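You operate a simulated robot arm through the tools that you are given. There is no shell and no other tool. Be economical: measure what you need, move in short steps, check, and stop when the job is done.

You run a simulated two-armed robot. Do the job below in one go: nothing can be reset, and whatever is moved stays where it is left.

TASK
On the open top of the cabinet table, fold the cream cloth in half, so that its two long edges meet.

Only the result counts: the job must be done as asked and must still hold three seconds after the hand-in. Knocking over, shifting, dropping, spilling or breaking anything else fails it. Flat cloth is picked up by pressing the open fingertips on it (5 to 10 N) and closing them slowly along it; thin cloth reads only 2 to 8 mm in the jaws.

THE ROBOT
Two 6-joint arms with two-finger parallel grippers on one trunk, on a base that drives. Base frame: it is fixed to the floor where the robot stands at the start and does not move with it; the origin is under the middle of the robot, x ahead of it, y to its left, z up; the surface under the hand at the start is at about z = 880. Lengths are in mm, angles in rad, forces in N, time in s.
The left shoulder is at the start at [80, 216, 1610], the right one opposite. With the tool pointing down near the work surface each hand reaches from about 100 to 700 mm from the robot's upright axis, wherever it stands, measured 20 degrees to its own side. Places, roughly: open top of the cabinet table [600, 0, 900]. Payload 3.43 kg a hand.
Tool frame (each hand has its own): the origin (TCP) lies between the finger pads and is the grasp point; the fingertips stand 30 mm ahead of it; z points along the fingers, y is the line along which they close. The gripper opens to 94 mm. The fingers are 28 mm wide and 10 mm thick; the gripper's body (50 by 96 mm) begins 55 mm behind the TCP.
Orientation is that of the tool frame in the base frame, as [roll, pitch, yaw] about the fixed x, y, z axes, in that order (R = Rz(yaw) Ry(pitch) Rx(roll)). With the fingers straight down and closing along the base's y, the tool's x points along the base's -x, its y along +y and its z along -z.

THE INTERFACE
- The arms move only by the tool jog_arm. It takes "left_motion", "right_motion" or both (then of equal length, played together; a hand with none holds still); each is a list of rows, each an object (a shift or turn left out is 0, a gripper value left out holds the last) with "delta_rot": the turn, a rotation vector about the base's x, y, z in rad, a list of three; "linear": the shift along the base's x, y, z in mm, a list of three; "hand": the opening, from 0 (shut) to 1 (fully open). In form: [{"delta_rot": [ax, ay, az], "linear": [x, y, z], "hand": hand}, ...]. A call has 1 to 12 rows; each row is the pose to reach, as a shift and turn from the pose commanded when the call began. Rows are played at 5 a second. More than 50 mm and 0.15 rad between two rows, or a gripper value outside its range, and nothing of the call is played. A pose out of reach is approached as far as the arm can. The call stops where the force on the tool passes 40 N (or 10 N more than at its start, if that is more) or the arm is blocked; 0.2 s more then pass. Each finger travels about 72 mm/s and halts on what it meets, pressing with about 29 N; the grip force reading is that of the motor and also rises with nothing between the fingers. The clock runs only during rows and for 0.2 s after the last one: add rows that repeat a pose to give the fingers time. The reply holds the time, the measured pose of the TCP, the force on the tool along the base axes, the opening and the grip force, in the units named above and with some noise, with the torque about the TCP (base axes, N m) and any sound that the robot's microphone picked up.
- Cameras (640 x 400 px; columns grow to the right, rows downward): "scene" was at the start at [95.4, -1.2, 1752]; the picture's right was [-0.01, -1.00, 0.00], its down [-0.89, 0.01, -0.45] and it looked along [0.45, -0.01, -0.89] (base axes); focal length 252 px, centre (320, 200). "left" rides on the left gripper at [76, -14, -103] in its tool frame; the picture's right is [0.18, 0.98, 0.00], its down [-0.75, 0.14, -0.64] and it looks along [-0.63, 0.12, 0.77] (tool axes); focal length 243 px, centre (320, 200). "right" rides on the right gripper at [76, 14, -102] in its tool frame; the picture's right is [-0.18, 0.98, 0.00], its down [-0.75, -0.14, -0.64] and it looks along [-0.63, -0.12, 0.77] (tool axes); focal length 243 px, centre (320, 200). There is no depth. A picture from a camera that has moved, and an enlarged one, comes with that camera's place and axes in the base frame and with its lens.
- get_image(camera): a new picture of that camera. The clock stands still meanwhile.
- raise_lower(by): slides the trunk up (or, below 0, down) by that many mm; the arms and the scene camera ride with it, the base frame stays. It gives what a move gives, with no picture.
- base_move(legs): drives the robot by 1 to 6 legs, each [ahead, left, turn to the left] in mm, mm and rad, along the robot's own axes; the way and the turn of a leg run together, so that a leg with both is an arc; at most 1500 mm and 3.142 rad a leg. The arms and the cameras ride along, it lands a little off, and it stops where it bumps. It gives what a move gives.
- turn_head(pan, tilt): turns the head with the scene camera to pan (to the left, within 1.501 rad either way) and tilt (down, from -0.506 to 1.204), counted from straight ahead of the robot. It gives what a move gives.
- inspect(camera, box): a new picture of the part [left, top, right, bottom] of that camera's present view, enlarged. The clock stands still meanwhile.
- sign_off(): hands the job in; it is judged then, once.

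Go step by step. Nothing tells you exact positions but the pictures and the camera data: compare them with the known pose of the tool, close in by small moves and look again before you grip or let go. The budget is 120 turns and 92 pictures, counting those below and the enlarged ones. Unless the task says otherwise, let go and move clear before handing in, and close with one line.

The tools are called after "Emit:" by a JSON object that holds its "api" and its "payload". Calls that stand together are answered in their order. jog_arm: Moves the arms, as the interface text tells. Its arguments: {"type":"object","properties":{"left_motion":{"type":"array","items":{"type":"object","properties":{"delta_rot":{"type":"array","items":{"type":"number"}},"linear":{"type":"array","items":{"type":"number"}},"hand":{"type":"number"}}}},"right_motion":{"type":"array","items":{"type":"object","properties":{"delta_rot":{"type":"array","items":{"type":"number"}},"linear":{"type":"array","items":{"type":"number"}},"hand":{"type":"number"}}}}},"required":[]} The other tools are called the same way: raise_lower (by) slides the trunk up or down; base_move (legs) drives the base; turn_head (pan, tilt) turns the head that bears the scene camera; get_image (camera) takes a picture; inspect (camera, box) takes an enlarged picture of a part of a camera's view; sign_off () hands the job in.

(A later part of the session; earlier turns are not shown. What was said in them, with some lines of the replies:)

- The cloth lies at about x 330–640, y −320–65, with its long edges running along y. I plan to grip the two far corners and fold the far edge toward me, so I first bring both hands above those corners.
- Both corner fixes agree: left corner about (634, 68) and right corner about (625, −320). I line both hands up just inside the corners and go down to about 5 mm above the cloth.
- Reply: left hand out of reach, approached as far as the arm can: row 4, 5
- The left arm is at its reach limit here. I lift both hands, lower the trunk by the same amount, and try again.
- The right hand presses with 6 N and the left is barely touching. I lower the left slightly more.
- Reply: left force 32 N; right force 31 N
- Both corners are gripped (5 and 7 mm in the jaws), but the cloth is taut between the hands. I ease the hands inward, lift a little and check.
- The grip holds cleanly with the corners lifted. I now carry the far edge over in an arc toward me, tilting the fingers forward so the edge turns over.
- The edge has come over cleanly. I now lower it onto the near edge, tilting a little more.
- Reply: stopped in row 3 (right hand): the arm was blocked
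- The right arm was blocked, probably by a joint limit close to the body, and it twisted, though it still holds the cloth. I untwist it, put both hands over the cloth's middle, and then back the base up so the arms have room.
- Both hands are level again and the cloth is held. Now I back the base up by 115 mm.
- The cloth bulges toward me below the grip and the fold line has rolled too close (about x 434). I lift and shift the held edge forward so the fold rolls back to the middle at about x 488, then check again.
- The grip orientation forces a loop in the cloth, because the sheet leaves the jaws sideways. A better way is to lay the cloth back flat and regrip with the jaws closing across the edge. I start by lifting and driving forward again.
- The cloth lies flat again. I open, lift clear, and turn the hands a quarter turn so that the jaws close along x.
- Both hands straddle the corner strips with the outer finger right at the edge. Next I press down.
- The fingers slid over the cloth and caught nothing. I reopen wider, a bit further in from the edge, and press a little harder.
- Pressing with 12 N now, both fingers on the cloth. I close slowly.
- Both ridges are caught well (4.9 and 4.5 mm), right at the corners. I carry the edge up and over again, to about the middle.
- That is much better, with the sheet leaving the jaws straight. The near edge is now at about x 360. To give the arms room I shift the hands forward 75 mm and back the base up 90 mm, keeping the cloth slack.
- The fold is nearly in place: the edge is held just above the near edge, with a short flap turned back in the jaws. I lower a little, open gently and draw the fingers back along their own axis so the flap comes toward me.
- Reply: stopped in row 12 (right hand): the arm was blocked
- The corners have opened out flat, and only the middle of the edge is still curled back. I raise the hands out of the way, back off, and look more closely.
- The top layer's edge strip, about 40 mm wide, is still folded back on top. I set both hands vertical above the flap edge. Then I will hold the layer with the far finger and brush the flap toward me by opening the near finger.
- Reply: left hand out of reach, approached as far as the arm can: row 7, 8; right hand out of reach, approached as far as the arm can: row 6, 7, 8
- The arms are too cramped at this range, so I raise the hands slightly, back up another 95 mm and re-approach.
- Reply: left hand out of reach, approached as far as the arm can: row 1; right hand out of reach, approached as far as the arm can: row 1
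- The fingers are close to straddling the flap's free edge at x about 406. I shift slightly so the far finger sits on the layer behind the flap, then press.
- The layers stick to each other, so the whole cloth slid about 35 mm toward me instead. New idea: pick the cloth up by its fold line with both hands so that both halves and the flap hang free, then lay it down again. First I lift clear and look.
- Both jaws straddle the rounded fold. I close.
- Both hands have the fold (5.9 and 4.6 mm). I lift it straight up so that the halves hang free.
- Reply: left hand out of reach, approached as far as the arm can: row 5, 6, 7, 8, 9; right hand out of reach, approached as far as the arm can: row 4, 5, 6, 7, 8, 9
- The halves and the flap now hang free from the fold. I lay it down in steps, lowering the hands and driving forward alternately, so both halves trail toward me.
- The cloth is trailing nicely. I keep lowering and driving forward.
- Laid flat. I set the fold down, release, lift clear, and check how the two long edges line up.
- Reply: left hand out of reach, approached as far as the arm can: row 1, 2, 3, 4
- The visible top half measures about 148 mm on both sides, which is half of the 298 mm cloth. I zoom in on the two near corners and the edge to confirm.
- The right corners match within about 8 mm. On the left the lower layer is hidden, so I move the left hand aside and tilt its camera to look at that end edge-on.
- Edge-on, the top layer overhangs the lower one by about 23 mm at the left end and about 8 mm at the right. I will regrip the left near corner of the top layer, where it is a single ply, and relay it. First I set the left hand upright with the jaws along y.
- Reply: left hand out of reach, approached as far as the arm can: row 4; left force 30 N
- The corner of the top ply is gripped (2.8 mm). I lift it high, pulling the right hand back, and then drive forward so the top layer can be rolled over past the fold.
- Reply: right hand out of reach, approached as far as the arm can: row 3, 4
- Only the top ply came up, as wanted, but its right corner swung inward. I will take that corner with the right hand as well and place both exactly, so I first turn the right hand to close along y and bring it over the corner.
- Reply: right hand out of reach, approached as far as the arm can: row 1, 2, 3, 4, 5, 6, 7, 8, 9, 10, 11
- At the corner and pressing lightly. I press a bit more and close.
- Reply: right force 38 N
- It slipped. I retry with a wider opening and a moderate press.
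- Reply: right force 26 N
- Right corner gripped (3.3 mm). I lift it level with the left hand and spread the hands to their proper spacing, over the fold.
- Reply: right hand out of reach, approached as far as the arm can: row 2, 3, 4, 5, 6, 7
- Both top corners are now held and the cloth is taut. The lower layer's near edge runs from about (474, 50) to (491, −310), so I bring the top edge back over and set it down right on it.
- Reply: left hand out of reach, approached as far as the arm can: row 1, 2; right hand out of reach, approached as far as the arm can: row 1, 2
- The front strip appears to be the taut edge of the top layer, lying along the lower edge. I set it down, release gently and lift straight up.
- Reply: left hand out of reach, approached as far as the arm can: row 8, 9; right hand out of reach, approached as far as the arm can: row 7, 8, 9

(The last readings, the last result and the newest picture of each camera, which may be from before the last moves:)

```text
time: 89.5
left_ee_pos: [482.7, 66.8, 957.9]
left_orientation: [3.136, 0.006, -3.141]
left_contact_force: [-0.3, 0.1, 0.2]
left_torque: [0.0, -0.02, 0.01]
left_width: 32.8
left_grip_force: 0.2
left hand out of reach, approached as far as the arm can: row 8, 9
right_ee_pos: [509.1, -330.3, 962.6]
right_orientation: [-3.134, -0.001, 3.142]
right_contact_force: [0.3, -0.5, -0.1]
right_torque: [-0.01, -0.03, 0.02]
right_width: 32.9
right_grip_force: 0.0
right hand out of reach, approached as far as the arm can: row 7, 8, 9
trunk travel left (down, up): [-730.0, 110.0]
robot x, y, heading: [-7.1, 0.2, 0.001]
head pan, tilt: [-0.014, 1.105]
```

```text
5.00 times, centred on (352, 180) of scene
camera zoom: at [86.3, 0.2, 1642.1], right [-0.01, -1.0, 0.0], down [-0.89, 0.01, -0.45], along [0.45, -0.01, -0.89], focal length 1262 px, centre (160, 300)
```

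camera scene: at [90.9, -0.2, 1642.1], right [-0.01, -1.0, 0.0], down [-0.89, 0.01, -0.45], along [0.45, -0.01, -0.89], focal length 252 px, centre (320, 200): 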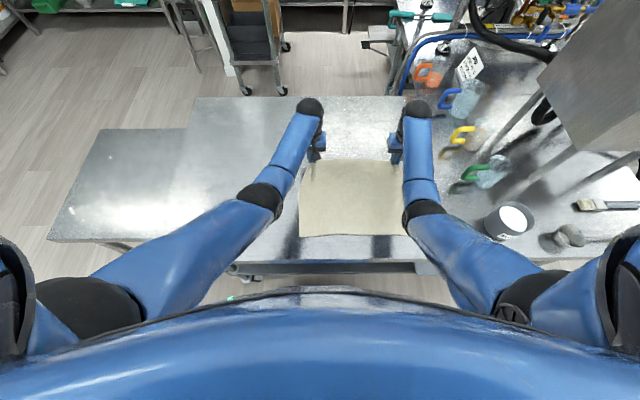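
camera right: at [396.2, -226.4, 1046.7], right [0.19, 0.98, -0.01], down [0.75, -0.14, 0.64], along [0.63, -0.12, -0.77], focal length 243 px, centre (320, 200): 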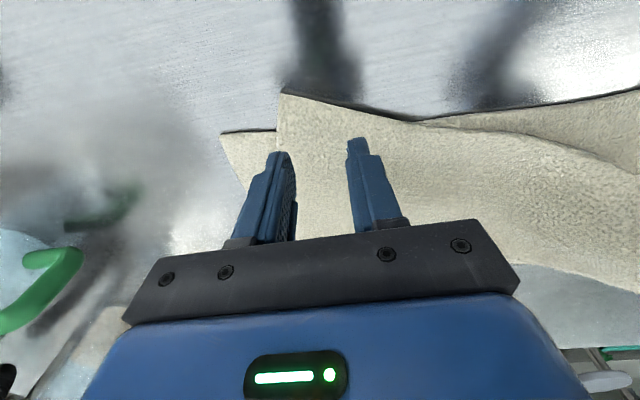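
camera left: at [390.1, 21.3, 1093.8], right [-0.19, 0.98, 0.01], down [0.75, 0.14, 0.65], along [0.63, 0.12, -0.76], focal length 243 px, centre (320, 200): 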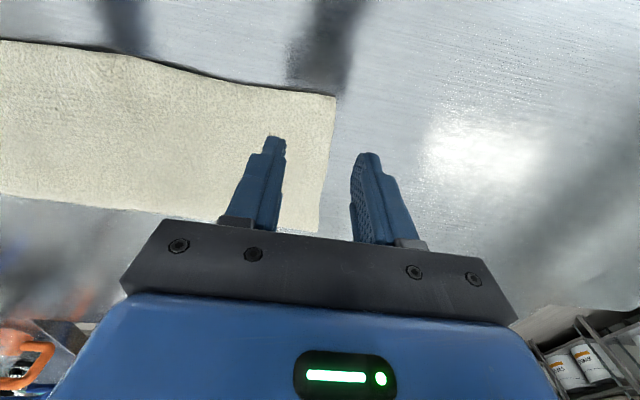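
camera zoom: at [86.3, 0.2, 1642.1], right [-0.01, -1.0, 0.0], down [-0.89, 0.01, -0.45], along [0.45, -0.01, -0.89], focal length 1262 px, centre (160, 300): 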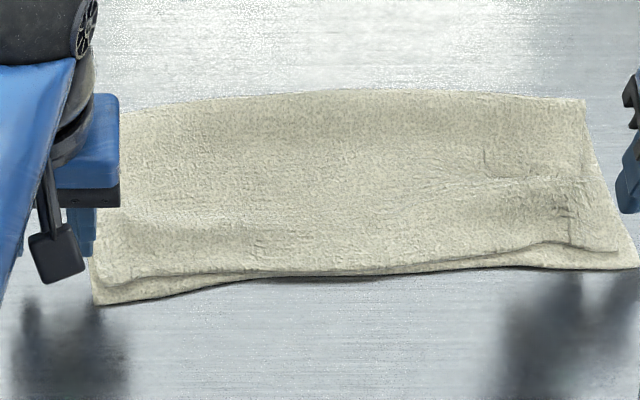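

The hands are off. The top edge is flush in the middle and about 13–17 mm short at the corners. I raise the trunk to clear the hands and take one more close look.

Emit:
{"api": "raise_lower", "payload": {"by": 110}}

Emit:
{"api": "inspect", "payload": {"camera": "left", "box": [140, 20, 400, 182]}}

```text
time: 91.0
left_ee_pos: [484.0, 66.5, 1068.1]
left_orientation: [3.135, 0.004, 3.142]
left_contact_force: [0.2, 0.7, 0.6]
left_torque: [-0.01, 0.03, 0.02]
left_width: 32.8
left_grip_force: 0.1
right_ee_pos: [508.9, -329.0, 1072.4]
right_orientation: [-3.135, -0.001, 3.141]
right_contact_force: [0.6, 0.5, -0.2]
right_torque: [0.01, -0.01, 0.02]
right_width: 33.0
right_grip_force: 0.0
trunk travel left (down, up): [-840.0, 0.0]
robot x, y, heading: [-7.7, -1.7, 0.003]
head pan, tilt: [-0.014, 1.105]
```

```text
2.46 times, centred on (270, 101) of left
camera zoom: at [407.5, 52.5, 1169.7], right [-0.18, 0.98, 0.01], down [0.75, 0.14, 0.65], along [0.63, 0.12, -0.76], focal length 597 px, centre (443, 444)
```

zoom: 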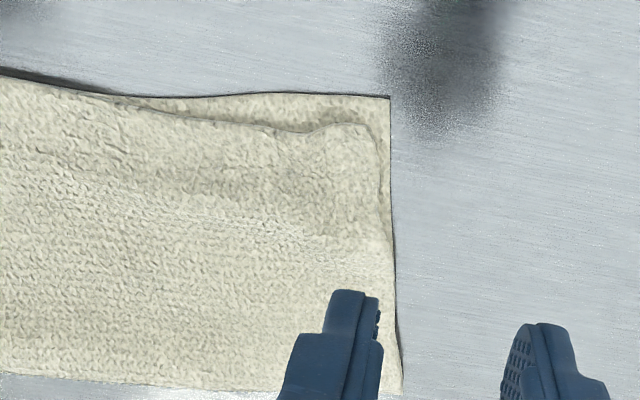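

The two long edges meet along the middle. The top edge is within about 15 mm of the lower one at both corners, the cloth lies flat, and nothing else was touched. Any further handling would more likely drag the stuck layers than improve this, so I hand it in.

Emit:
{"api": "sign_off", "payload": {}}

```text
The job is handed in.
```

I folded the cream cloth in half on the table top, but its two long edges meet only in the middle. At the corners the top edge stops about 15 mm short of the lower one, nothing else was knocked or moved, and both hands are clear.
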